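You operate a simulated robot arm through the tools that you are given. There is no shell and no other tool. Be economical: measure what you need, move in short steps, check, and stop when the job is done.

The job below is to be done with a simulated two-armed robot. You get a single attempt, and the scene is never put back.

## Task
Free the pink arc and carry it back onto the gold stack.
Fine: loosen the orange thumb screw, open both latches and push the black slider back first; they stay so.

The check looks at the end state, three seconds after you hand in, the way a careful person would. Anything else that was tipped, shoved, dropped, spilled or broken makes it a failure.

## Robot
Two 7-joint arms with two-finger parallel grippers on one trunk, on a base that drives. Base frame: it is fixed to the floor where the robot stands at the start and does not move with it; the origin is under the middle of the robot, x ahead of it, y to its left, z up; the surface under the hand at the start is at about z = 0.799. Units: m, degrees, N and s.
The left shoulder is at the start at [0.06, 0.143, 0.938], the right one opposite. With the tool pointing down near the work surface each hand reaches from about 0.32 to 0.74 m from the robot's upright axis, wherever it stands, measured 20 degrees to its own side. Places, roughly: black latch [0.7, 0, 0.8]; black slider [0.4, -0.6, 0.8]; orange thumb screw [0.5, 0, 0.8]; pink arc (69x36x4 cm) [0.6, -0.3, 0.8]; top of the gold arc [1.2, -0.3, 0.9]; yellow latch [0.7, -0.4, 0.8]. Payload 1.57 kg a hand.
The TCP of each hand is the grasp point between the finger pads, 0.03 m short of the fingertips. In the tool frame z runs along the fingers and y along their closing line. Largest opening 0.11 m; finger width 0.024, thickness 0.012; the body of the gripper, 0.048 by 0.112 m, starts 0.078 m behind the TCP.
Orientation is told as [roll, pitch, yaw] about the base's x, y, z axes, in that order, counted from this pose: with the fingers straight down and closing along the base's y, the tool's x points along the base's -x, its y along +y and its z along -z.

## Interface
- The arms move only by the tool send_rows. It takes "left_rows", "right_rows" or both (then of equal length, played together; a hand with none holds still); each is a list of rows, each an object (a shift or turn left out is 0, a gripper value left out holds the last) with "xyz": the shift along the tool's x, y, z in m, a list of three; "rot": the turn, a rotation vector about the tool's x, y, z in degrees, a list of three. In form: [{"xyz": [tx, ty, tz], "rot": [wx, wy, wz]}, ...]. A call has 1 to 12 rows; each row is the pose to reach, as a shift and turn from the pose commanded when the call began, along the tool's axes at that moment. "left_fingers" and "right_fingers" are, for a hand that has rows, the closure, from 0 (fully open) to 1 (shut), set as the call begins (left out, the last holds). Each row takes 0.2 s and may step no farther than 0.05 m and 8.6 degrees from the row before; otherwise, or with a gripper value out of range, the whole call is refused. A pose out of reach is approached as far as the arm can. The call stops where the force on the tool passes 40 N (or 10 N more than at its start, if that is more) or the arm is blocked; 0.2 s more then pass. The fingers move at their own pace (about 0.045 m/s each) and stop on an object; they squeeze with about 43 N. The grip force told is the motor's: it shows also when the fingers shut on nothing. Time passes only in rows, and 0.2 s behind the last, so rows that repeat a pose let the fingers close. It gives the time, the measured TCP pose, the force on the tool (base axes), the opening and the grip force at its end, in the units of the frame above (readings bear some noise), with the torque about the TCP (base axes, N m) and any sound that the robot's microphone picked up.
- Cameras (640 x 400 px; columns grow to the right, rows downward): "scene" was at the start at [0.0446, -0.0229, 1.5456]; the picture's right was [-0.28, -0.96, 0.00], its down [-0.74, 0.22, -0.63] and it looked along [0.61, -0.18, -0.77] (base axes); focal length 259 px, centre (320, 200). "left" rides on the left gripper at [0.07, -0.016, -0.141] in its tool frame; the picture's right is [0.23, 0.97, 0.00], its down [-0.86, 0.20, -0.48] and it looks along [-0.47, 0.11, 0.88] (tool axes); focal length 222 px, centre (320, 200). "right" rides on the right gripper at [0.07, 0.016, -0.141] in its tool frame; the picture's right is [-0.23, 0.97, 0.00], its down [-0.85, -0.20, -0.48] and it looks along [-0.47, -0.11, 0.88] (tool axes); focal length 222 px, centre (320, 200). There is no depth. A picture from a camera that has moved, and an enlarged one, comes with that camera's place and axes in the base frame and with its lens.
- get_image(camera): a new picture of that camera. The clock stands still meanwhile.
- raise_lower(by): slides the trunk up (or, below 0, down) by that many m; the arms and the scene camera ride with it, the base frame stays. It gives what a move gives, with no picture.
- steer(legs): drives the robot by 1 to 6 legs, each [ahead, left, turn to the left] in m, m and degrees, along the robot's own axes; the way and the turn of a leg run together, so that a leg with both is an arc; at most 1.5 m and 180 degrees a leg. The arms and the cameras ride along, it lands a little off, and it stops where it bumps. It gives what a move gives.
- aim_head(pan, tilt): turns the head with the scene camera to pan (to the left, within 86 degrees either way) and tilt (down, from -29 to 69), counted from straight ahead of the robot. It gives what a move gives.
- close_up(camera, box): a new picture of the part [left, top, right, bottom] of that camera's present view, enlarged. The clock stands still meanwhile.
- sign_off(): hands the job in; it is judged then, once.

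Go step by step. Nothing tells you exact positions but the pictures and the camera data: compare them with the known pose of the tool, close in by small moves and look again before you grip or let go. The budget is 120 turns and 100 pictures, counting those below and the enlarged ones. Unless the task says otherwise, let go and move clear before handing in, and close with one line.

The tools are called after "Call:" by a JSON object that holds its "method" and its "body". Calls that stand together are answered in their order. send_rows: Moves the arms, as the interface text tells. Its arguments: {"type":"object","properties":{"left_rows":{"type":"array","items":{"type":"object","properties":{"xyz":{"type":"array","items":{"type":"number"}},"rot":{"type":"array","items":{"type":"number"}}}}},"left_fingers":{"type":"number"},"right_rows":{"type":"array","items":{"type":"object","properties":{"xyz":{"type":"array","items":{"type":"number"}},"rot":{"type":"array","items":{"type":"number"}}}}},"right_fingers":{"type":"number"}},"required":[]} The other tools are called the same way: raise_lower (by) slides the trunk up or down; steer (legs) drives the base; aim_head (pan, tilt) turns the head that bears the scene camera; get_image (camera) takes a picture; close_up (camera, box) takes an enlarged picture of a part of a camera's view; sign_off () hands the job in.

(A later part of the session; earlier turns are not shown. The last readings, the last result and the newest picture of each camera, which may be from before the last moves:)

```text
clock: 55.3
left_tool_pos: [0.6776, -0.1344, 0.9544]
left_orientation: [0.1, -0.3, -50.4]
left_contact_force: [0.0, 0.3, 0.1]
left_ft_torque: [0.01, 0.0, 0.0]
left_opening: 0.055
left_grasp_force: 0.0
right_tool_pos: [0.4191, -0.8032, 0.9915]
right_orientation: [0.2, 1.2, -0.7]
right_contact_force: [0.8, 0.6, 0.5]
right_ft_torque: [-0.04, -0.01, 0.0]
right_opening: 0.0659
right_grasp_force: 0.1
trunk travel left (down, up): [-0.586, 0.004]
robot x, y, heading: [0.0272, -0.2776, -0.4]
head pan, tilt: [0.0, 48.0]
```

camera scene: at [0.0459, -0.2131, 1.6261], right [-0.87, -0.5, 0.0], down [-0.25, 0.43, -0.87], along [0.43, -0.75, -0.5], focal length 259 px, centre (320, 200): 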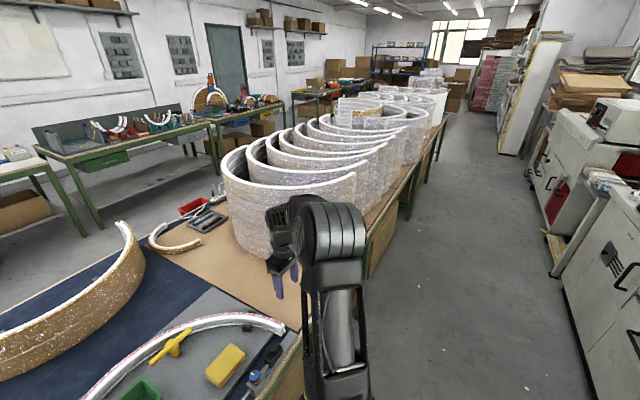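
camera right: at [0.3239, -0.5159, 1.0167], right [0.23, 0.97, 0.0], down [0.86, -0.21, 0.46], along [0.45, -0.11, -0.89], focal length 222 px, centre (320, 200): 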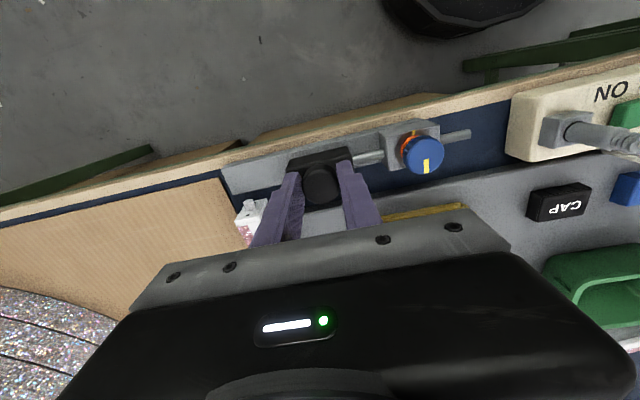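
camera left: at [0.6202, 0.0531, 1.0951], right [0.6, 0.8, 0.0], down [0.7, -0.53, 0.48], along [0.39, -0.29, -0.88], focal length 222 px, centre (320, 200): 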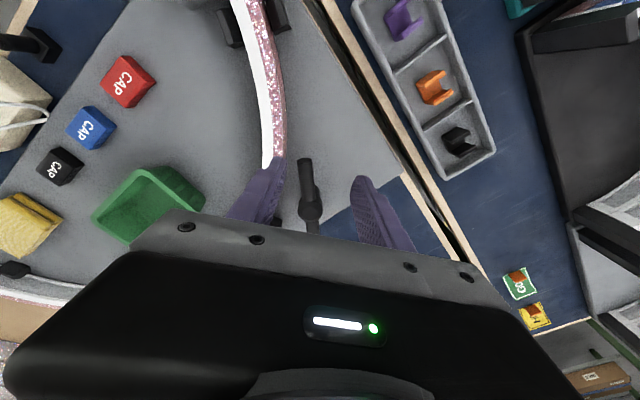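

Call:
{"method": "send_rows", "body": {"left_rows": [{"xyz": [0.021, 0.004, 0], "rot": [0, 0, -2.3]}, {"xyz": [0.042, 0.008, 0], "rot": [0, 0, -4.7]}, {"xyz": [0.062, 0.011, 0], "rot": [0, 0, -7]}, {"xyz": [0.083, 0.015, 0], "rot": [0, 0, -9.4]}, {"xyz": [0.104, 0.019, 0], "rot": [0, 0, -11.7]}, {"xyz": [0.125, 0.023, 0], "rot": [0, 0, -14]}, {"xyz": [0.1456, 0.0263, 0], "rot": [0, 0, -16.4]}], "right_rows": [{"xyz": [-0.026, 0.036, 0.006], "rot": [0, 0, -5]}, {"xyz": [-0.052, 0.072, 0.012], "rot": [0, 0, -10]}, {"xyz": [-0.078, 0.109, 0.018], "rot": [0, 0, -15]}, {"xyz": [-0.104, 0.145, 0.024], "rot": [0, 0, -20]}, {"xyz": [-0.13, 0.181, 0.03], "rot": [0, 0, -25]}, {"xyz": [-0.156, 0.217, 0.036], "rot": [0, 0, -30]}, {"xyz": [-0.183, 0.254, 0.04], "rot": [0, 0, -34.7]}], "left_fingers": 0.2, "right_fingers": 0.2}}

Call:
{"method": "get_image", "body": {"camera": "left"}}

Call:
{"method": "get_image", "body": {"camera": "right"}}

Call:
{"method": "close_up", "body": {"camera": "scene", "box": [150, 90, 490, 300]}}

```text
clock: 56.9
left_tool_pos: [0.6061, -0.0036, 0.9534]
left_orientation: [0.0, -0.4, -33.7]
left_contact_force: [0.1, -0.6, 0.0]
left_ft_torque: [0.02, 0.03, -0.01]
left_opening: 0.0878
left_grasp_force: 0.0
right_tool_pos: [0.6046, -0.5521, 0.9472]
right_orientation: [0.8, 0.8, 34.2]
right_contact_force: [-0.1, 0.4, 0.0]
right_ft_torque: [-0.01, -0.01, -0.03]
right_opening: 0.0877
right_grasp_force: 0.0
trunk travel left (down, up): [-0.586, 0.004]
robot x, y, heading: [0.0273, -0.2764, -0.1]
head pan, tilt: [0.0, 48.0]
```

```text
36 pictures are left
camera left: at [0.5393, 0.0219, 1.0938], right [0.35, 0.94, 0.0], down [0.82, -0.31, 0.48], along [0.45, -0.17, -0.88], focal length 222 px, centre (320, 200)
```

left: 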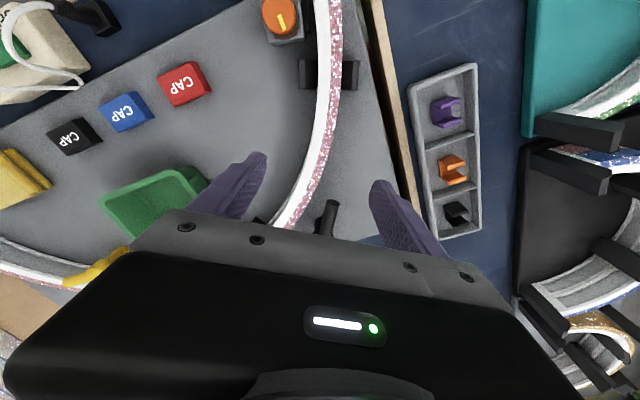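

```text
35 pictures are left
camera right: at [0.5422, -0.5805, 1.0919], right [-0.36, 0.93, 0.01], down [0.83, 0.31, 0.46], along [0.43, 0.17, -0.89], focal length 222 px, centre (320, 200)
```

right: 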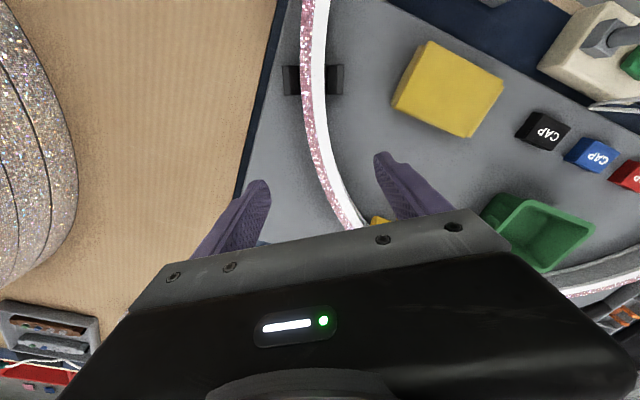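

```text
1.88 times, centred on (320, 195) of scene
camera zoom: at [0.0799, -0.2763, 1.5992], right [0.0, -1.0, 0.0], down [-0.74, 0.0, -0.67], along [0.67, 0.0, -0.74], focal length 488 px, centre (320, 209)
```

zoom: 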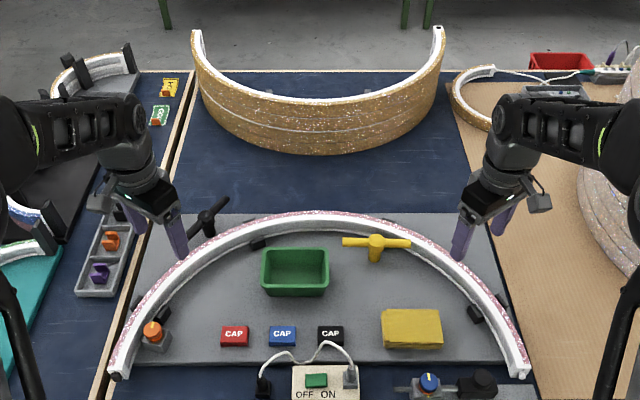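

Both hands are well placed over the rim. I descend with a 4 mm inward correction on the right hand.

Call:
{"method": "send_rows", "body": {"left_rows": [{"xyz": [0, 0, 0.04]}, {"xyz": [0, 0, 0.08]}, {"xyz": [0, 0, 0.105]}, {"xyz": [0, 0, 0.115]}], "right_rows": [{"xyz": [0, 0.004, 0.04]}, {"xyz": [0, 0.004, 0.08]}, {"xyz": [0, 0.004, 0.1]}, {"xyz": [0, 0.004, 0.109]}]}}

Call:
{"method": "get_image", "body": {"camera": "left"}}

Call:
{"method": "get_image", "body": {"camera": "right"}}

```text
clock: 57.9
left_tool_pos: [0.605, -0.007, 0.8395]
left_orientation: [0.1, -0.3, -33.9]
left_contact_force: [0.2, 0.0, 0.6]
left_ft_torque: [0.01, 0.01, -0.05]
left_opening: 0.0882
left_grasp_force: 0.0
right_tool_pos: [0.5994, -0.5465, 0.8401]
right_orientation: [0.7, 0.9, 34.1]
right_contact_force: [-0.2, 0.3, -0.3]
right_ft_torque: [-0.04, 0.01, -0.01]
right_opening: 0.088
right_grasp_force: 0.1
trunk travel left (down, up): [-0.586, 0.004]
robot x, y, heading: [0.0249, -0.2769, -0.6]
head pan, tilt: [0.0, 48.0]
```

```text
33 pictures are left
camera left: at [0.539, 0.0185, 0.9802], right [0.35, 0.94, 0.0], down [0.82, -0.31, 0.48], along [0.45, -0.17, -0.88], focal length 222 px, centre (320, 200)
```

left: 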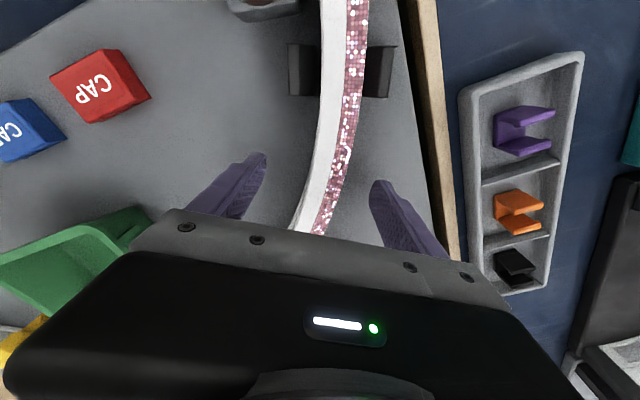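

```text
32 pictures are left
camera right: at [0.5373, -0.574, 0.9842], right [-0.36, 0.93, 0.01], down [0.83, 0.31, 0.46], along [0.43, 0.17, -0.89], focal length 222 px, centre (320, 200)
```

right: 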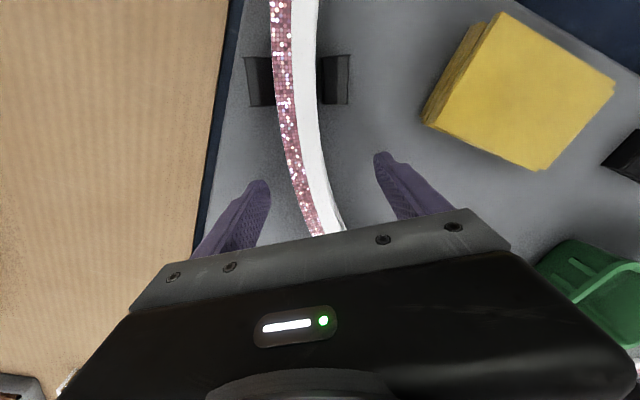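

Call:
{"method": "send_rows", "body": {"left_rows": [{"xyz": [0, 0.001, 0.004]}, {"xyz": [0, 0.001, 0.004]}, {"xyz": [0, 0.001, 0.004]}, {"xyz": [0, 0.001, 0.004]}, {"xyz": [0, 0.001, 0.004]}], "right_rows": [{"xyz": [0, -0.005, 0.004]}, {"xyz": [0, -0.005, 0.004]}, {"xyz": [0, -0.005, 0.004]}, {"xyz": [0, -0.005, 0.004]}, {"xyz": [0, -0.005, 0.004]}], "left_fingers": 1, "right_fingers": 1}}

```text
clock: 59.1
left_tool_pos: [0.6049, -0.0054, 0.8363]
left_orientation: [0.0, -0.3, -33.8]
left_contact_force: [-0.1, 1.0, 1.0]
left_ft_torque: [0.02, 0.01, 0.03]
left_opening: 0.0256
left_grasp_force: 25.6
right_tool_pos: [0.6022, -0.552, 0.8368]
right_orientation: [0.9, 0.9, 34.1]
right_contact_force: [0.6, -0.1, -0.4]
right_ft_torque: [-0.61, -0.4, -0.14]
right_opening: 0.0261
right_grasp_force: 26.0
trunk travel left (down, up): [-0.586, 0.004]
robot x, y, heading: [0.0301, -0.276, -0.4]
head pan, tilt: [0.0, 48.0]
```

Both grips hold the rim (26 mm). I lift slowly and check for binding.

Call:
{"method": "send_rows", "body": {"left_rows": [{"xyz": [0, 0, -0.005]}, {"xyz": [0, 0, -0.01]}, {"xyz": [0, 0, -0.015]}, {"xyz": [0, 0, -0.02]}], "right_rows": [{"xyz": [0, 0, -0.005]}, {"xyz": [0, 0, -0.01]}, {"xyz": [0, 0, -0.015]}, {"xyz": [0, 0, -0.02]}]}}

Call:
{"method": "close_up", "body": {"camera": "scene", "box": [150, 90, 490, 300]}}

```text
clock: 60.1
left_tool_pos: [0.6066, -0.0061, 0.8553]
left_orientation: [0.1, -0.1, -34.0]
left_contact_force: [-0.8, 4.5, -0.4]
left_ft_torque: [-0.17, 0.27, 0.14]
left_opening: 0.0251
left_grasp_force: 37.0
right_tool_pos: [0.6025, -0.5512, 0.856]
right_orientation: [1.1, 1.1, 34.1]
right_contact_force: [0.6, -3.4, -4.6]
right_ft_torque: [-1.16, -0.15, -0.26]
right_opening: 0.0261
right_grasp_force: 36.7
trunk travel left (down, up): [-0.586, 0.004]
robot x, y, heading: [0.0306, -0.2774, -0.4]
head pan, tilt: [0.0, 48.0]
```

```text
1.88 times, centred on (320, 195) of scene
camera zoom: at [0.0796, -0.2774, 1.5992], right [0.0, -1.0, 0.0], down [-0.74, 0.0, -0.67], along [0.67, 0.0, -0.74], focal length 488 px, centre (320, 209)
```

zoom: 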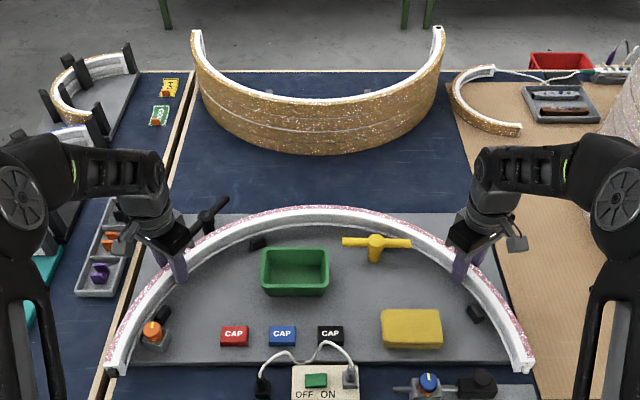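

The arc comes free cleanly and is light. I lift it another 14 cm.

Call:
{"method": "send_rows", "body": {"left_rows": [{"xyz": [0, 0, -0.02]}, {"xyz": [0, 0, -0.04]}, {"xyz": [0, 0, -0.06]}, {"xyz": [0, 0, -0.08]}, {"xyz": [0, 0, -0.1]}, {"xyz": [0, 0, -0.12]}, {"xyz": [0, 0, -0.14]}], "right_rows": [{"xyz": [0, 0, -0.02]}, {"xyz": [0, 0, -0.04]}, {"xyz": [0, 0, -0.06]}, {"xyz": [0, 0, -0.08]}, {"xyz": [0, 0, -0.1]}, {"xyz": [0, 0, -0.12]}, {"xyz": [0, 0, -0.14]}]}}

Call:
{"method": "get_image", "body": {"camera": "scene"}}

```text
clock: 61.7
left_tool_pos: [0.6053, -0.0042, 0.9961]
left_orientation: [0.0, -0.4, -34.0]
left_contact_force: [0.3, -8.3, -1.4]
left_ft_torque: [0.05, 0.31, -0.09]
left_opening: 0.0254
left_grasp_force: 36.9
right_tool_pos: [0.6042, -0.5511, 0.9971]
right_orientation: [0.8, 0.9, 34.1]
right_contact_force: [0.4, 8.2, -2.9]
right_ft_torque: [-0.59, -0.19, -0.44]
right_opening: 0.026
right_grasp_force: 36.8
trunk travel left (down, up): [-0.586, 0.004]
robot x, y, heading: [0.0292, -0.274, -0.3]
head pan, tilt: [0.0, 48.0]
```

```text
30 pictures are left
camera scene: at [0.079, -0.2773, 1.5992], right [0.0, -1.0, 0.0], down [-0.74, 0.0, -0.67], along [0.67, 0.0, -0.74], focal length 259 px, centre (320, 200)
```

scene: 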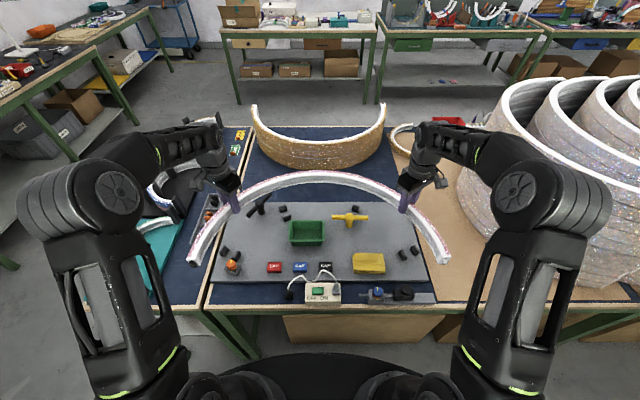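

Arc is clear at z≈0.97. Now I back away from the table and move left into the corridor.

Call:
{"method": "steer", "body": {"legs": [[-0.4, 0, 0], [0, 1.39, 0]]}}

Call:
{"method": "get_image", "body": {"camera": "scene"}}

```text
clock: 71.0
left_tool_pos: [0.17, 1.4701, 0.9967]
left_orientation: [0.0, -0.2, -31.7]
left_contact_force: [0.6, -17.9, -0.7]
left_ft_torque: [-0.33, 0.18, 0.23]
left_opening: 0.0255
left_grasp_force: 36.6
right_tool_pos: [0.1916, 0.9241, 0.9954]
right_orientation: [0.9, 0.9, 36.4]
right_contact_force: [0.2, 17.8, -4.5]
right_ft_torque: [-0.3, -0.15, -0.43]
right_opening: 0.0262
right_grasp_force: 37.3
trunk travel left (down, up): [-0.586, 0.004]
robot x, y, heading: [-0.3949, 1.1738, 2.1]
head pan, tilt: [0.0, 48.0]
```

```text
29 pictures are left
camera scene: at [-0.3441, 1.1763, 1.5992], right [0.03, -1.0, 0.0], down [-0.74, -0.03, -0.67], along [0.67, 0.02, -0.74], focal length 259 px, centre (320, 200)
```

scene: 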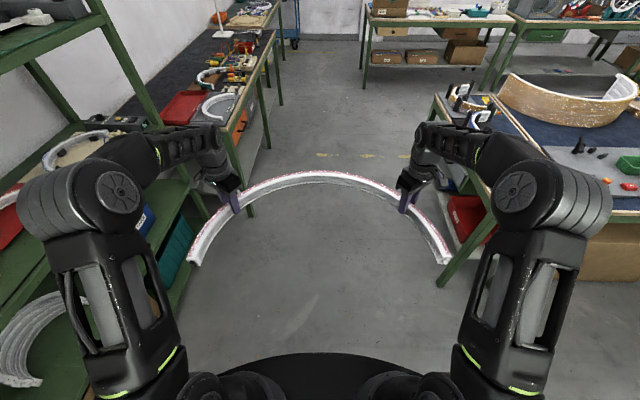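

The arc is secure in the corridor; there's some inward strain between the hands, so I ease them 1 mm inward, then straighten and drive ahead.

Call:
{"method": "send_rows", "body": {"left_rows": [{"xyz": [0, -0.001, 0]}], "right_rows": [{"xyz": [0, 0.001, 0]}]}}

Call:
{"method": "steer", "body": {"legs": [[0, -0.1, -2.1], [1.4, 0, 0]]}}

Call:
{"method": "get_image", "body": {"camera": "scene"}}

```text
clock: 71.4
left_tool_pos: [0.1697, 1.4691, 0.9955]
left_orientation: [-0.1, -0.3, -31.6]
left_contact_force: [0.0, 3.3, -0.9]
left_ft_torque: [-0.29, 0.2, 0.01]
left_opening: 0.0255
left_grasp_force: 36.9
right_tool_pos: [0.1913, 0.9259, 0.9947]
right_orientation: [0.9, 0.9, 36.3]
right_contact_force: [0.2, -3.2, -3.9]
right_ft_torque: [-0.44, -0.14, -0.23]
right_opening: 0.0256
right_grasp_force: 37.2
trunk travel left (down, up): [-0.586, 0.004]
robot x, y, heading: [-0.3975, 1.1678, 2.0]
head pan, tilt: [0.0, 48.0]
```

```text
clock: 79.2
left_tool_pos: [1.6053, 1.3162, 0.9948]
left_orientation: [0.0, -0.2, -35.1]
left_contact_force: [0.5, 17.4, -0.9]
left_ft_torque: [0.02, 0.2, -0.15]
left_opening: 0.0252
left_grasp_force: 37.6
right_tool_pos: [1.5916, 0.7693, 0.9948]
right_orientation: [0.9, 0.9, 32.8]
right_contact_force: [-0.3, -19.0, -3.8]
right_ft_torque: [-0.64, -0.06, -0.1]
right_opening: 0.0256
right_grasp_force: 36.9
trunk travel left (down, up): [-0.586, 0.004]
robot x, y, heading: [1.0233, 1.0565, -1.5]
head pan, tilt: [0.0, 48.0]
```

```text
28 pictures are left
camera scene: at [1.0747, 1.0541, 1.5992], right [-0.03, -1.0, 0.0], down [-0.74, 0.02, -0.67], along [0.67, -0.02, -0.74], focal length 259 px, centre (320, 200)
```

scene: 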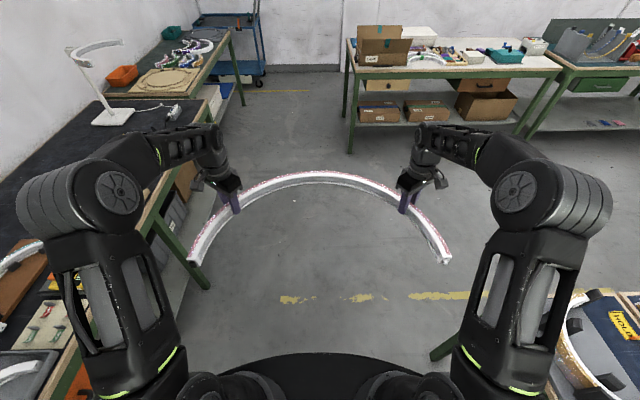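

Call:
{"method": "steer", "body": {"legs": [[1.27, 0, 1.5], [0, -0.55, 0]]}}

Call:
{"method": "get_image", "body": {"camera": "scene"}}

```text
clock: 88.4
left_tool_pos: [2.8693, 0.7765, 0.9959]
left_orientation: [0.0, -0.3, -32.2]
left_contact_force: [-0.6, -0.2, -2.1]
left_ft_torque: [-0.1, 0.27, 0.08]
left_opening: 0.0254
left_grasp_force: 36.7
right_tool_pos: [2.8835, 0.2314, 0.994]
right_orientation: [0.9, 0.9, 35.6]
right_contact_force: [-0.1, -0.6, -3.0]
right_ft_torque: [-0.19, -0.13, -0.21]
right_opening: 0.0256
right_grasp_force: 37.4
trunk travel left (down, up): [-0.586, 0.004]
robot x, y, heading: [2.3014, 0.491, 1.2]
head pan, tilt: [0.0, 48.0]
```

```text
27 pictures are left
camera scene: at [2.3523, 0.4887, 1.5992], right [0.02, -1.0, 0.0], down [-0.74, -0.02, -0.67], along [0.67, 0.02, -0.74], focal length 259 px, centre (320, 200)
```

scene: 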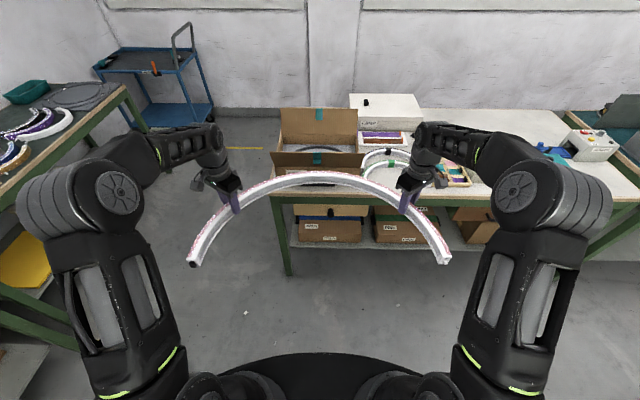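

Call:
{"method": "steer", "body": {"legs": [[-0.08, 0, 0], [0, 0, 178.8]]}}

Call:
{"method": "get_image", "body": {"camera": "scene"}}

```text
clock: 96.7
left_tool_pos: [1.6497, 0.2113, 0.9963]
left_orientation: [-0.1, -0.4, 146.6]
left_contact_force: [0.6, -13.1, -0.4]
left_ft_torque: [0.21, -0.27, -0.02]
left_opening: 0.0255
left_grasp_force: 36.6
right_tool_pos: [1.6452, 0.7566, 0.9951]
right_orientation: [0.7, 1.1, -145.4]
right_contact_force: [-0.7, 13.0, -3.7]
right_ft_torque: [0.36, 0.15, -0.19]
right_opening: 0.0259
right_grasp_force: 36.5
trunk travel left (down, up): [-0.586, 0.004]
robot x, y, heading: [2.2253, 0.4906, -179.9]
head pan, tilt: [0.0, 48.0]
```

```text
26 pictures are left
camera scene: at [2.1747, 0.4863, 1.5992], right [0.0, 1.0, 0.0], down [0.74, 0.0, -0.67], along [-0.67, 0.0, -0.74], focal length 259 px, centre (320, 200)
```

scene: 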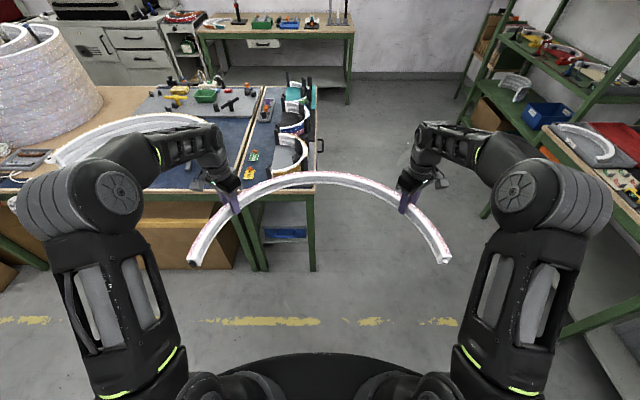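

Facing back toward the table now. I move left (world -y) to line up with the gold stack's axis.

Call:
{"method": "steer", "body": {"legs": [[0, 0.765, 0]]}}

Call:
{"method": "get_image", "body": {"camera": "scene"}}

```text
clock: 100.8
left_tool_pos: [1.647, -0.5471, 0.9945]
left_orientation: [0.0, -0.3, 146.2]
left_contact_force: [0.4, -0.1, 0.1]
left_ft_torque: [0.42, -0.18, 0.06]
left_opening: 0.0255
left_grasp_force: 37.0
right_tool_pos: [1.6468, -0.0004, 0.9957]
right_orientation: [0.8, 1.0, -146.1]
right_contact_force: [-0.7, 0.9, -3.6]
right_ft_torque: [0.23, 0.11, -0.31]
right_opening: 0.0257
right_grasp_force: 36.9
trunk travel left (down, up): [-0.586, 0.004]
robot x, y, heading: [2.2178, -0.2749, 179.4]
head pan, tilt: [0.0, 48.0]
```

```text
25 pictures are left
camera scene: at [2.1741, -0.276, 1.5992], right [0.0, 1.0, 0.0], down [0.74, 0.0, -0.67], along [-0.67, 0.0, -0.74], focal length 259 px, centre (320, 200)
```

scene: 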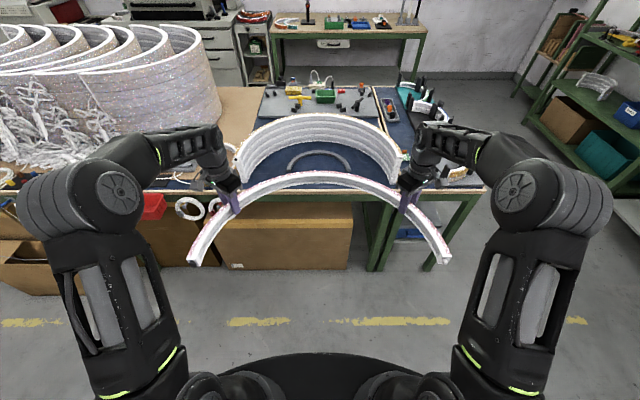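

Call:
{"method": "close_up", "body": {"camera": "scene", "box": [210, 95, 430, 235]}}

```text
2.86 times, centred on (320, 165) of scene
camera zoom: at [2.1741, -0.276, 1.5992], right [0.0, 1.0, 0.0], down [0.74, 0.0, -0.67], along [-0.67, 0.0, -0.74], focal length 740 px, centre (320, 300)
```

zoom: 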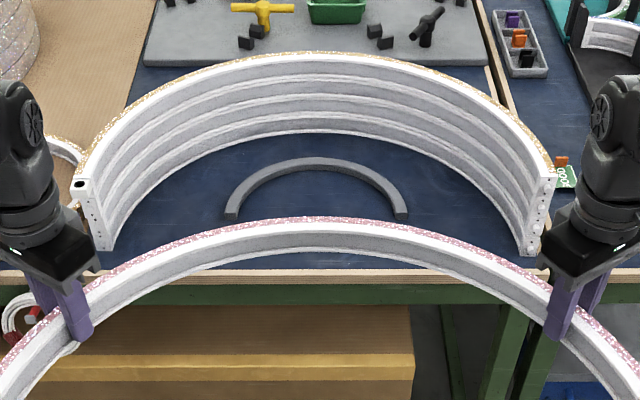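

The gold stack's top is near z≈0.92, ends at x≈1.33, centre y≈-0.28. I raise the arc slightly and drive in most of the way.

Call:
{"method": "send_rows", "body": {"left_rows": [{"xyz": [0, 0, -0.01]}, {"xyz": [0, 0, -0.02]}], "right_rows": [{"xyz": [0, 0, -0.01]}, {"xyz": [0, 0, -0.02]}]}}

Call:
{"method": "steer", "body": {"legs": [[0.44, 0, 0]]}}

Call:
{"method": "get_image", "body": {"camera": "scene"}}

```text
clock: 101.5
left_tool_pos: [1.648, -0.547, 1.0146]
left_orientation: [0.0, -0.4, 146.2]
left_contact_force: [0.7, -0.6, -1.8]
left_ft_torque: [0.42, -0.19, 0.19]
left_opening: 0.0255
left_grasp_force: 36.2
right_tool_pos: [1.6466, 0.0005, 1.0143]
right_orientation: [0.9, 1.0, -146.0]
right_contact_force: [0.0, 0.1, -3.4]
right_ft_torque: [0.08, 0.16, -0.39]
right_opening: 0.0258
right_grasp_force: 37.2
trunk travel left (down, up): [-0.586, 0.004]
robot x, y, heading: [2.2232, -0.2717, 179.9]
head pan, tilt: [0.0, 48.0]
```

```text
clock: 104.1
left_tool_pos: [1.2054, -0.5523, 1.0148]
left_orientation: [0.0, -0.2, 146.7]
left_contact_force: [0.1, -0.6, -2.4]
left_ft_torque: [0.36, -0.25, 0.08]
left_opening: 0.0253
left_grasp_force: 36.6
right_tool_pos: [1.1985, -0.0058, 1.0136]
right_orientation: [0.8, 1.0, -145.4]
right_contact_force: [-0.5, 0.4, -3.7]
right_ft_torque: [0.14, 0.11, -0.23]
right_opening: 0.0256
right_grasp_force: 37.3
trunk travel left (down, up): [-0.586, 0.004]
robot x, y, heading: [1.7773, -0.275, -179.6]
head pan, tilt: [0.0, 48.0]
```

```text
23 pictures are left
camera scene: at [1.7286, -0.2757, 1.5992], right [0.0, 1.0, 0.0], down [0.74, 0.0, -0.67], along [-0.67, 0.0, -0.74], focal length 259 px, centre (320, 200)
```

scene: 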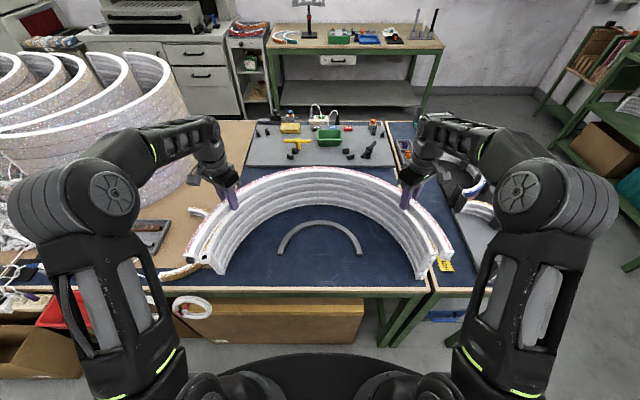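

Call:
{"method": "close_up", "body": {"camera": "scene", "box": [170, 150, 320, 280]}}

Call:
{"method": "close_up", "body": {"camera": "scene", "box": [320, 150, 470, 280]}}

```text
3.08 times, centred on (245, 215) of scene
camera zoom: at [1.7286, -0.2757, 1.5992], right [0.0, 1.0, 0.0], down [0.74, 0.0, -0.67], along [-0.67, 0.0, -0.74], focal length 797 px, centre (551, 154)
```

zoom: 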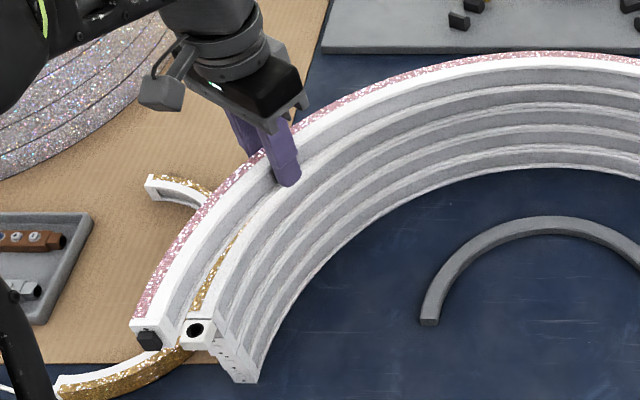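

```text
3.08 times, centred on (395, 215) of scene
camera zoom: at [1.7286, -0.2757, 1.5992], right [0.0, 1.0, 0.0], down [0.74, 0.0, -0.67], along [-0.67, 0.0, -0.74], focal length 797 px, centre (89, 154)
```

zoom: 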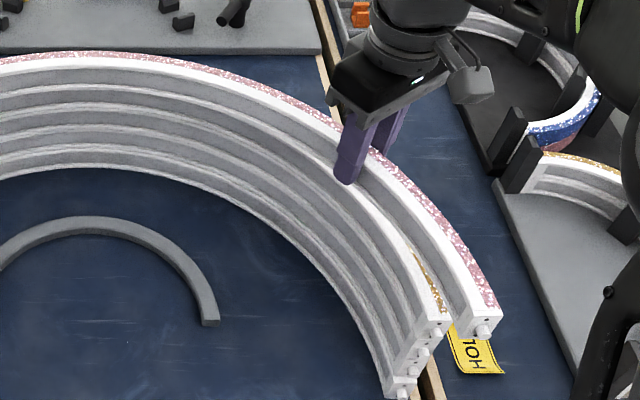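

Call:
{"method": "close_up", "body": {"camera": "scene", "box": [205, 235, 255, 275]}}

Call:
{"method": "close_up", "body": {"camera": "scene", "box": [415, 235, 465, 275]}}

```text
10.00 times, centred on (230, 255) of scene
camera zoom: at [1.7286, -0.2757, 1.5992], right [0.0, 1.0, 0.0], down [0.74, 0.0, -0.67], along [-0.67, 0.0, -0.74], focal length 2591 px, centre (1220, -350)
```

zoom: 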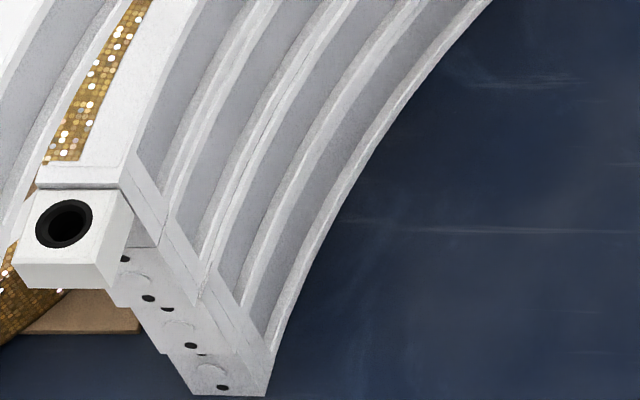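

```text
10.00 times, centred on (440, 255) of scene
camera zoom: at [1.7286, -0.2757, 1.5992], right [0.0, 1.0, 0.0], down [0.74, 0.0, -0.67], along [-0.67, 0.0, -0.74], focal length 2591 px, centre (-880, -350)
```

zoom: 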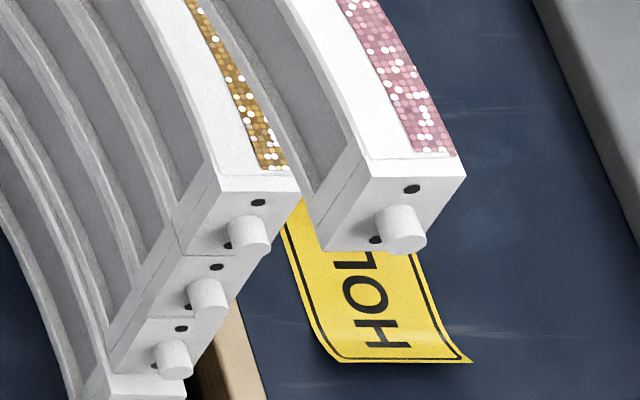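

Call:
{"method": "close_up", "body": {"camera": "scene", "box": [190, 235, 240, 275]}}

```text
10.00 times, centred on (215, 255) of scene
camera zoom: at [1.7286, -0.2757, 1.5992], right [0.0, 1.0, 0.0], down [0.74, 0.0, -0.67], along [-0.67, 0.0, -0.74], focal length 2591 px, centre (1370, -350)
```

zoom: 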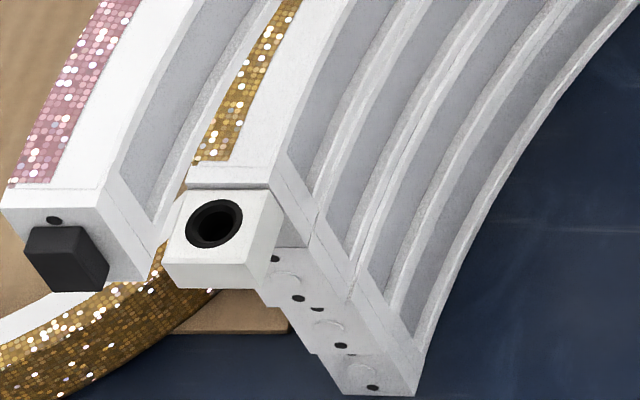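

Both ends measured: the arc must go 51 mm further forward with about a 1° clockwise turn; gold top is z≈0.934. I make that move with both hands together.

Call:
{"method": "send_rows", "body": {"left_rows": [{"xyz": [-0.0118, 0.0072, 0], "rot": [0, 0, 0.24]}, {"xyz": [-0.0236, 0.0144, 0], "rot": [0, 0, 0.48]}, {"xyz": [-0.0355, 0.0216, 0], "rot": [0, 0, 0.71]}, {"xyz": [-0.0473, 0.0288, 0], "rot": [0, 0, 0.95]}, {"xyz": [-0.0473, 0.0288, 0], "rot": [0, 0, 0.95]}], "right_rows": [{"xyz": [-0.0092, -0.007, 0], "rot": [0, 0, 0.24]}, {"xyz": [-0.0185, -0.014, 0], "rot": [0, 0, 0.48]}, {"xyz": [-0.0277, -0.0211, 0], "rot": [0, 0, 0.71]}, {"xyz": [-0.0369, -0.0281, 0], "rot": [0, 0, 0.95]}, {"xyz": [-0.0369, -0.0281, 0], "rot": [0, 0, 0.95]}]}}

Call:
{"method": "close_up", "body": {"camera": "scene", "box": [195, 215, 245, 255]}}

Call:
{"method": "close_up", "body": {"camera": "scene", "box": [405, 215, 455, 255]}}

```text
clock: 105.3
left_tool_pos: [1.1503, -0.5518, 1.0166]
left_orientation: [-0.1, -0.3, 145.7]
left_contact_force: [0.8, 6.9, -4.0]
left_ft_torque: [-0.18, -0.61, -0.11]
left_opening: 0.0251
left_grasp_force: 36.8
right_tool_pos: [1.1532, -0.0051, 1.0127]
right_orientation: [0.8, 0.9, -146.4]
right_contact_force: [-1.2, -7.3, -1.4]
right_ft_torque: [-0.41, 0.51, -0.49]
right_opening: 0.026
right_grasp_force: 37.2
trunk travel left (down, up): [-0.586, 0.004]
robot x, y, heading: [1.7772, -0.2737, -179.7]
head pan, tilt: [0.0, 48.0]
```

```text
10.00 times, centred on (220, 235) of scene
camera zoom: at [1.7302, -0.2757, 1.5993], right [0.0, 1.0, 0.0], down [0.74, 0.0, -0.67], along [-0.67, 0.0, -0.74], focal length 2591 px, centre (1320, -150)
```

zoom: 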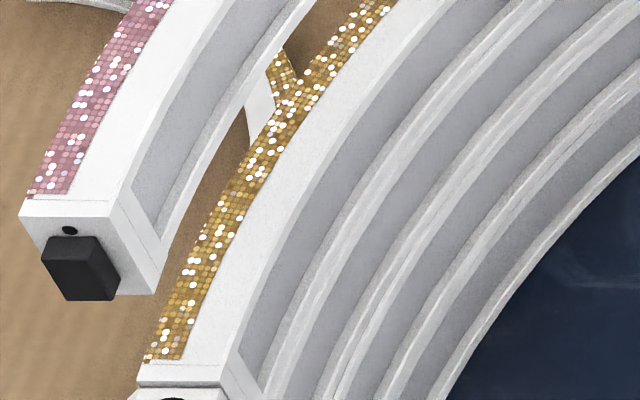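

```text
10.00 times, centred on (430, 235) of scene
camera zoom: at [1.7302, -0.2757, 1.5993], right [0.0, 1.0, 0.0], down [0.74, 0.0, -0.67], along [-0.67, 0.0, -0.74], focal length 2591 px, centre (-780, -150)
```

zoom: 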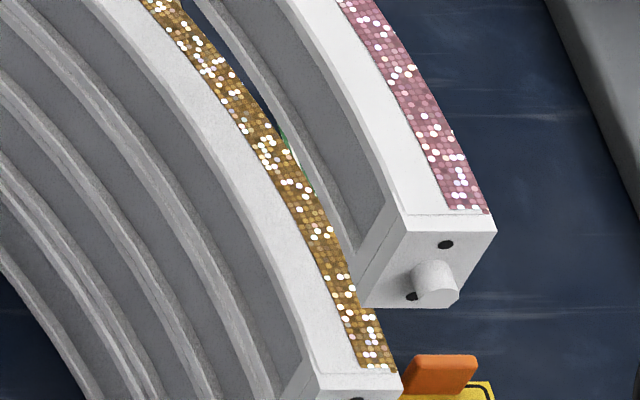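

Nearly aligned; about 2–3 mm to the right is needed. I apply that and lower to just above the stack.

Call:
{"method": "send_rows", "body": {"left_rows": [{"xyz": [-0.0014, -0.0021, 0.01]}, {"xyz": [-0.0014, -0.0021, 0.02]}, {"xyz": [-0.0014, -0.0021, 0.029]}, {"xyz": [-0.0014, -0.0021, 0.029]}], "right_rows": [{"xyz": [0.0014, -0.0021, 0.01]}, {"xyz": [0.0014, -0.0021, 0.02]}, {"xyz": [0.0014, -0.0021, 0.027]}, {"xyz": [0.0014, -0.0021, 0.027]}]}}

Call:
{"method": "close_up", "body": {"camera": "scene", "box": [195, 220, 245, 260]}}

Call:
{"method": "close_up", "body": {"camera": "scene", "box": [405, 220, 455, 260]}}

```text
clock: 106.3
left_tool_pos: [1.1484, -0.5484, 0.9868]
left_orientation: [0.0, -0.3, 145.8]
left_contact_force: [0.4, 5.4, 0.1]
left_ft_torque: [0.7, -0.02, 0.07]
left_opening: 0.0255
left_grasp_force: 36.9
right_tool_pos: [1.1551, -0.0029, 0.9858]
right_orientation: [0.8, 1.0, -146.5]
right_contact_force: [-1.0, -6.6, -3.0]
right_ft_torque: [0.25, -0.09, -0.37]
right_opening: 0.026
right_grasp_force: 36.6
trunk travel left (down, up): [-0.586, 0.004]
robot x, y, heading: [1.7731, -0.2758, -179.5]
head pan, tilt: [0.0, 48.0]
```

```text
10.00 times, centred on (220, 240) of scene
camera zoom: at [1.7295, -0.2757, 1.5992], right [0.0, 1.0, 0.0], down [0.74, 0.0, -0.67], along [-0.67, 0.0, -0.74], focal length 2591 px, centre (1320, -200)
```

zoom: 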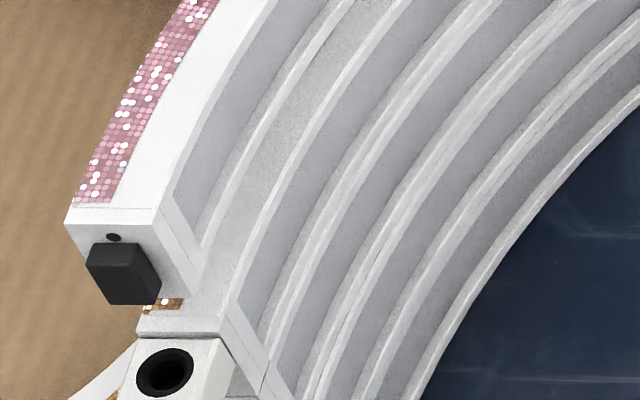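

```text
10.00 times, centred on (430, 240) of scene
camera zoom: at [1.7295, -0.2757, 1.5992], right [0.0, 1.0, 0.0], down [0.74, 0.0, -0.67], along [-0.67, 0.0, -0.74], focal length 2591 px, centre (-780, -200)
```

zoom: 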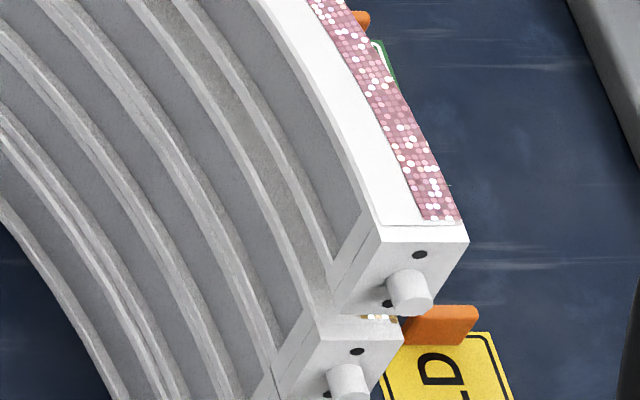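

Call:
{"method": "send_rows", "body": {"left_rows": [{"xyz": [0.0012, -0.0015, 0.003], "rot": [0, 0, -0.2]}, {"xyz": [0.0012, -0.0015, 0.006], "rot": [0, 0, -0.2]}, {"xyz": [0.0012, -0.0015, 0.009], "rot": [0, 0, -0.2]}, {"xyz": [0.0012, -0.0015, 0.011], "rot": [0, 0, -0.2]}], "right_rows": [{"xyz": [0.0002, -0.0006, 0.003], "rot": [0, 0, -0.2]}, {"xyz": [0.0002, -0.0006, 0.006], "rot": [0, 0, -0.2]}, {"xyz": [0.0002, -0.0006, 0.009], "rot": [0, 0, -0.2]}, {"xyz": [0.0002, -0.0006, 0.011], "rot": [0, 0, -0.2]}]}}

Call:
{"method": "close_up", "body": {"camera": "scene", "box": [195, 220, 245, 260]}}

Call:
{"method": "close_up", "body": {"camera": "scene", "box": [405, 220, 455, 260]}}

```text
clock: 107.3
left_tool_pos: [1.1523, -0.5471, 0.9756]
left_orientation: [0.0, -0.2, 145.9]
left_contact_force: [0.2, 8.1, 0.5]
left_ft_torque: [1.16, 0.5, 0.31]
left_opening: 0.0257
left_grasp_force: 37.2
right_tool_pos: [1.1535, -0.0003, 0.9762]
right_orientation: [0.9, 1.0, -146.2]
right_contact_force: [0.6, -7.9, -5.6]
right_ft_torque: [0.76, -0.64, -0.31]
right_opening: 0.0256
right_grasp_force: 37.1
trunk travel left (down, up): [-0.586, 0.004]
robot x, y, heading: [1.7806, -0.2777, -180.1]
head pan, tilt: [0.0, 48.0]
```

```text
10.00 times, centred on (220, 240) of scene
camera zoom: at [1.7294, -0.2757, 1.5992], right [0.0, 1.0, 0.0], down [0.74, 0.0, -0.67], along [-0.67, 0.0, -0.74], focal length 2591 px, centre (1320, -200)
```

zoom: 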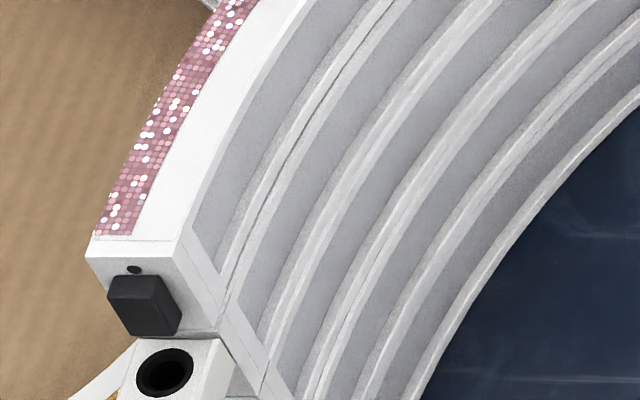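

```text
10.00 times, centred on (430, 240) of scene
camera zoom: at [1.7294, -0.2757, 1.5992], right [0.0, 1.0, 0.0], down [0.74, 0.0, -0.67], along [-0.67, 0.0, -0.74], focal length 2591 px, centre (-780, -200)
```

zoom: 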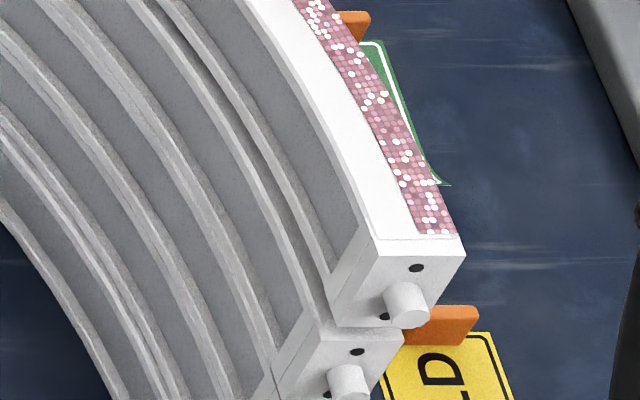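

Call:
{"method": "send_rows", "body": {"left_rows": [{"xyz": [-0.0002, 0.0015, 0.0], "rot": [0, 0, 0.2]}, {"xyz": [-0.0002, 0.0015, 0.002], "rot": [0, 0, 0.2]}, {"xyz": [-0.0002, 0.0015, 0.004], "rot": [0, 0, 0.2]}], "right_rows": [{"xyz": [0.0002, 0.0015, 0.0], "rot": [0, 0, 0.2]}, {"xyz": [0.0002, 0.0015, 0.002], "rot": [0, 0, 0.2]}, {"xyz": [0.0002, 0.0015, 0.004], "rot": [0, 0, 0.2]}]}}

Call:
{"method": "close_up", "body": {"camera": "scene", "box": [195, 220, 245, 260]}}

Call:
{"method": "close_up", "body": {"camera": "scene", "box": [405, 220, 455, 260]}}

```text
clock: 108.1
left_tool_pos: [1.1517, -0.5487, 0.9732]
left_orientation: [0.2, -0.4, 145.7]
left_contact_force: [0.1, 6.6, 3.7]
left_ft_torque: [0.96, 0.75, 0.17]
left_opening: 0.0255
left_grasp_force: 36.9
right_tool_pos: [1.1533, -0.0025, 0.9738]
right_orientation: [0.8, 0.7, -146.4]
right_contact_force: [-0.3, -7.2, 1.4]
right_ft_torque: [0.0, 0.64, -0.19]
right_opening: 0.0258
right_grasp_force: 36.4
trunk travel left (down, up): [-0.586, 0.004]
robot x, y, heading: [1.779, -0.2775, -179.9]
head pan, tilt: [0.0, 48.0]
```

```text
10.00 times, centred on (220, 240) of scene
camera zoom: at [1.7308, -0.2759, 1.5995], right [0.0, 1.0, 0.0], down [0.74, 0.0, -0.67], along [-0.67, 0.0, -0.74], focal length 2591 px, centre (1320, -200)
```

zoom: 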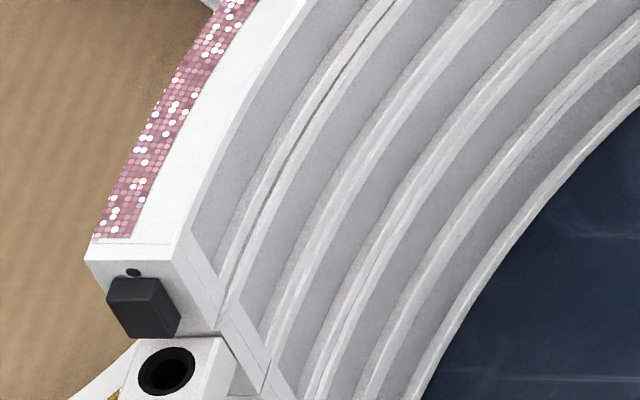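

```text
10.00 times, centred on (430, 240) of scene
camera zoom: at [1.7308, -0.2759, 1.5995], right [0.0, 1.0, 0.0], down [0.74, 0.0, -0.67], along [-0.67, 0.0, -0.74], focal length 2591 px, centre (-780, -200)
```

zoom: 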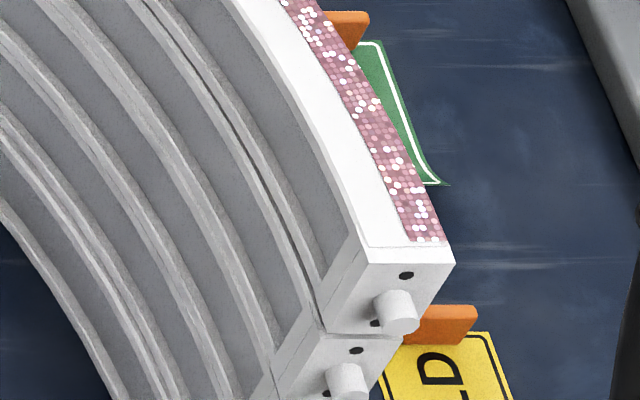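

Contact is beginning on both sides and the ends line up. I press down another couple of millimetres.

Call:
{"method": "send_rows", "body": {"left_rows": [{"xyz": [0, 0, 0.001]}, {"xyz": [0, 0, 0.002]}, {"xyz": [0, 0, 0.002]}], "right_rows": [{"xyz": [0, 0, 0.001]}, {"xyz": [0, 0, 0.002]}, {"xyz": [0, 0, 0.002]}]}}

Call:
{"method": "close_up", "body": {"camera": "scene", "box": [190, 150, 450, 270]}}

```text
clock: 108.9
left_tool_pos: [1.151, -0.5488, 0.9716]
left_orientation: [0.0, -0.2, 145.9]
left_contact_force: [-0.5, 5.8, 5.4]
left_ft_torque: [0.57, 0.89, 0.11]
left_opening: 0.0255
left_grasp_force: 36.9
right_tool_pos: [1.1544, -0.0006, 0.9719]
right_orientation: [0.7, 0.8, -146.4]
right_contact_force: [-5.5, -8.5, 9.5]
right_ft_torque: [0.03, 1.3, -0.21]
right_opening: 0.0257
right_grasp_force: 37.1
trunk travel left (down, up): [-0.586, 0.004]
robot x, y, heading: [1.7775, -0.2727, -179.9]
head pan, tilt: [0.0, 48.0]
```

```text
2.46 times, centred on (320, 210) of scene
camera zoom: at [1.731, -0.2764, 1.5994], right [0.0, 1.0, 0.0], down [0.74, 0.0, -0.67], along [-0.67, 0.0, -0.74], focal length 638 px, centre (320, 175)
```

zoom: 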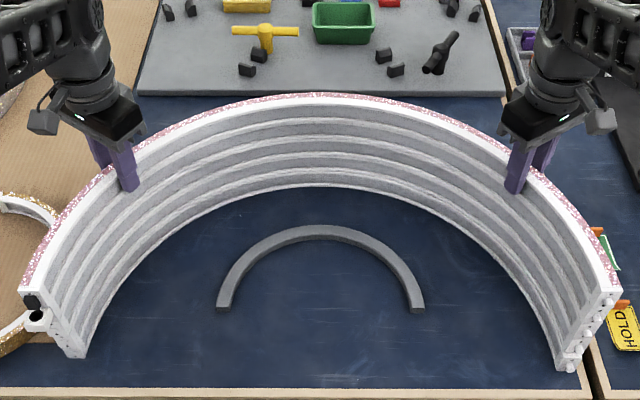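

The arc appears seated on the stack all round. I open both grippers and check before lifting clear.

Call:
{"method": "send_rows", "body": {"left_rows": [{"xyz": [0, 0, 0]}, {"xyz": [0, 0, 0]}, {"xyz": [0, 0, 0]}], "right_rows": [{"xyz": [0, 0, 0]}, {"xyz": [0, 0, 0]}, {"xyz": [0, 0, 0]}], "left_fingers": 0.4, "right_fingers": 0.4}}

Call:
{"method": "close_up", "body": {"camera": "scene", "box": [190, 150, 450, 270]}}

```text
clock: 109.7
left_tool_pos: [1.1528, -0.5481, 0.9704]
left_orientation: [0.0, -0.2, 145.8]
left_contact_force: [-0.1, -0.5, -0.7]
left_ft_torque: [-0.02, 0.0, -0.02]
left_opening: 0.066
left_grasp_force: 0.0
right_tool_pos: [1.1545, -0.0005, 0.9705]
right_orientation: [0.8, 1.0, -146.4]
right_contact_force: [-0.3, -0.8, -0.1]
right_ft_torque: [-0.05, 0.02, 0.01]
right_opening: 0.0661
right_grasp_force: 0.0
trunk travel left (down, up): [-0.586, 0.004]
robot x, y, heading: [1.7772, -0.2723, -179.9]
head pan, tilt: [0.0, 48.0]
```

```text
2.46 times, centred on (320, 210) of scene
camera zoom: at [1.7302, -0.2757, 1.5992], right [0.0, 1.0, 0.0], down [0.74, 0.0, -0.67], along [-0.67, 0.0, -0.74], focal length 638 px, centre (320, 175)
```

zoom: 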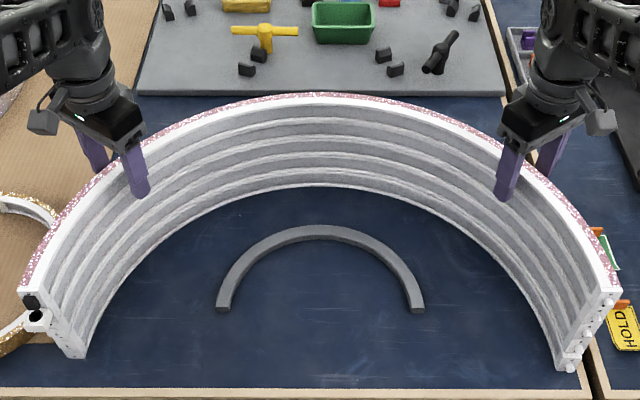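

Released with no shift. I lift both hands straight up and inspect the ends.

Call:
{"method": "send_rows", "body": {"left_rows": [{"xyz": [0, 0, -0.02]}, {"xyz": [0, 0, -0.05]}, {"xyz": [0, 0, -0.09]}], "right_rows": [{"xyz": [0, 0, -0.02]}, {"xyz": [0, 0, -0.05]}, {"xyz": [0, 0, -0.09]}]}}

Call:
{"method": "close_up", "body": {"camera": "scene", "box": [195, 220, 245, 260]}}

Call:
{"method": "close_up", "body": {"camera": "scene", "box": [405, 220, 455, 260]}}

```text
clock: 110.5
left_tool_pos: [1.1492, -0.549, 1.0608]
left_orientation: [0.1, -0.3, 145.9]
left_contact_force: [-0.7, -1.0, 0.0]
left_ft_torque: [-0.01, 0.02, 0.0]
left_opening: 0.066
left_grasp_force: 0.0
right_tool_pos: [1.1559, -0.0032, 1.0605]
right_orientation: [0.8, 0.9, -146.4]
right_contact_force: [-0.6, -1.0, 0.2]
right_ft_torque: [-0.05, 0.01, 0.01]
right_opening: 0.066
right_grasp_force: 0.1
trunk travel left (down, up): [-0.586, 0.004]
robot x, y, heading: [1.7796, -0.2726, -179.6]
head pan, tilt: [0.0, 48.0]
```

```text
10.00 times, centred on (220, 240) of scene
camera zoom: at [1.731, -0.2756, 1.5992], right [0.0, 1.0, 0.0], down [0.74, 0.0, -0.67], along [-0.67, 0.0, -0.74], focal length 2591 px, centre (1320, -200)
```

zoom: 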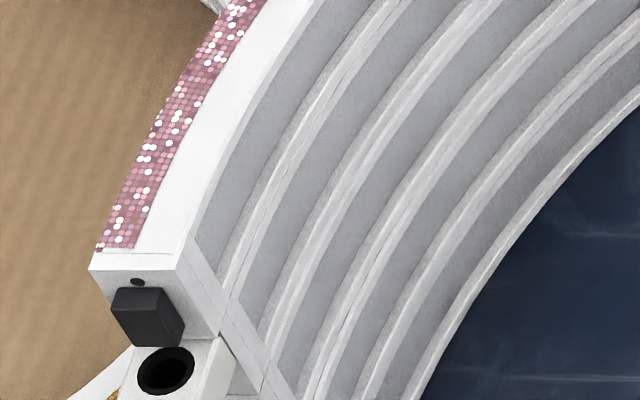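

```text
10.00 times, centred on (430, 240) of scene
camera zoom: at [1.731, -0.2756, 1.5992], right [0.0, 1.0, 0.0], down [0.74, 0.0, -0.67], along [-0.67, 0.0, -0.74], focal length 2591 px, centre (-780, -200)
```

zoom: 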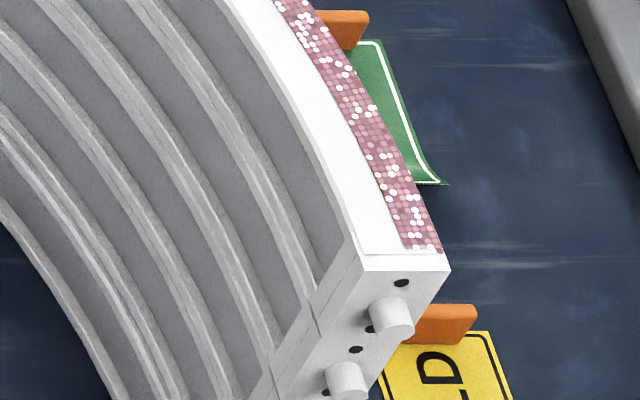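

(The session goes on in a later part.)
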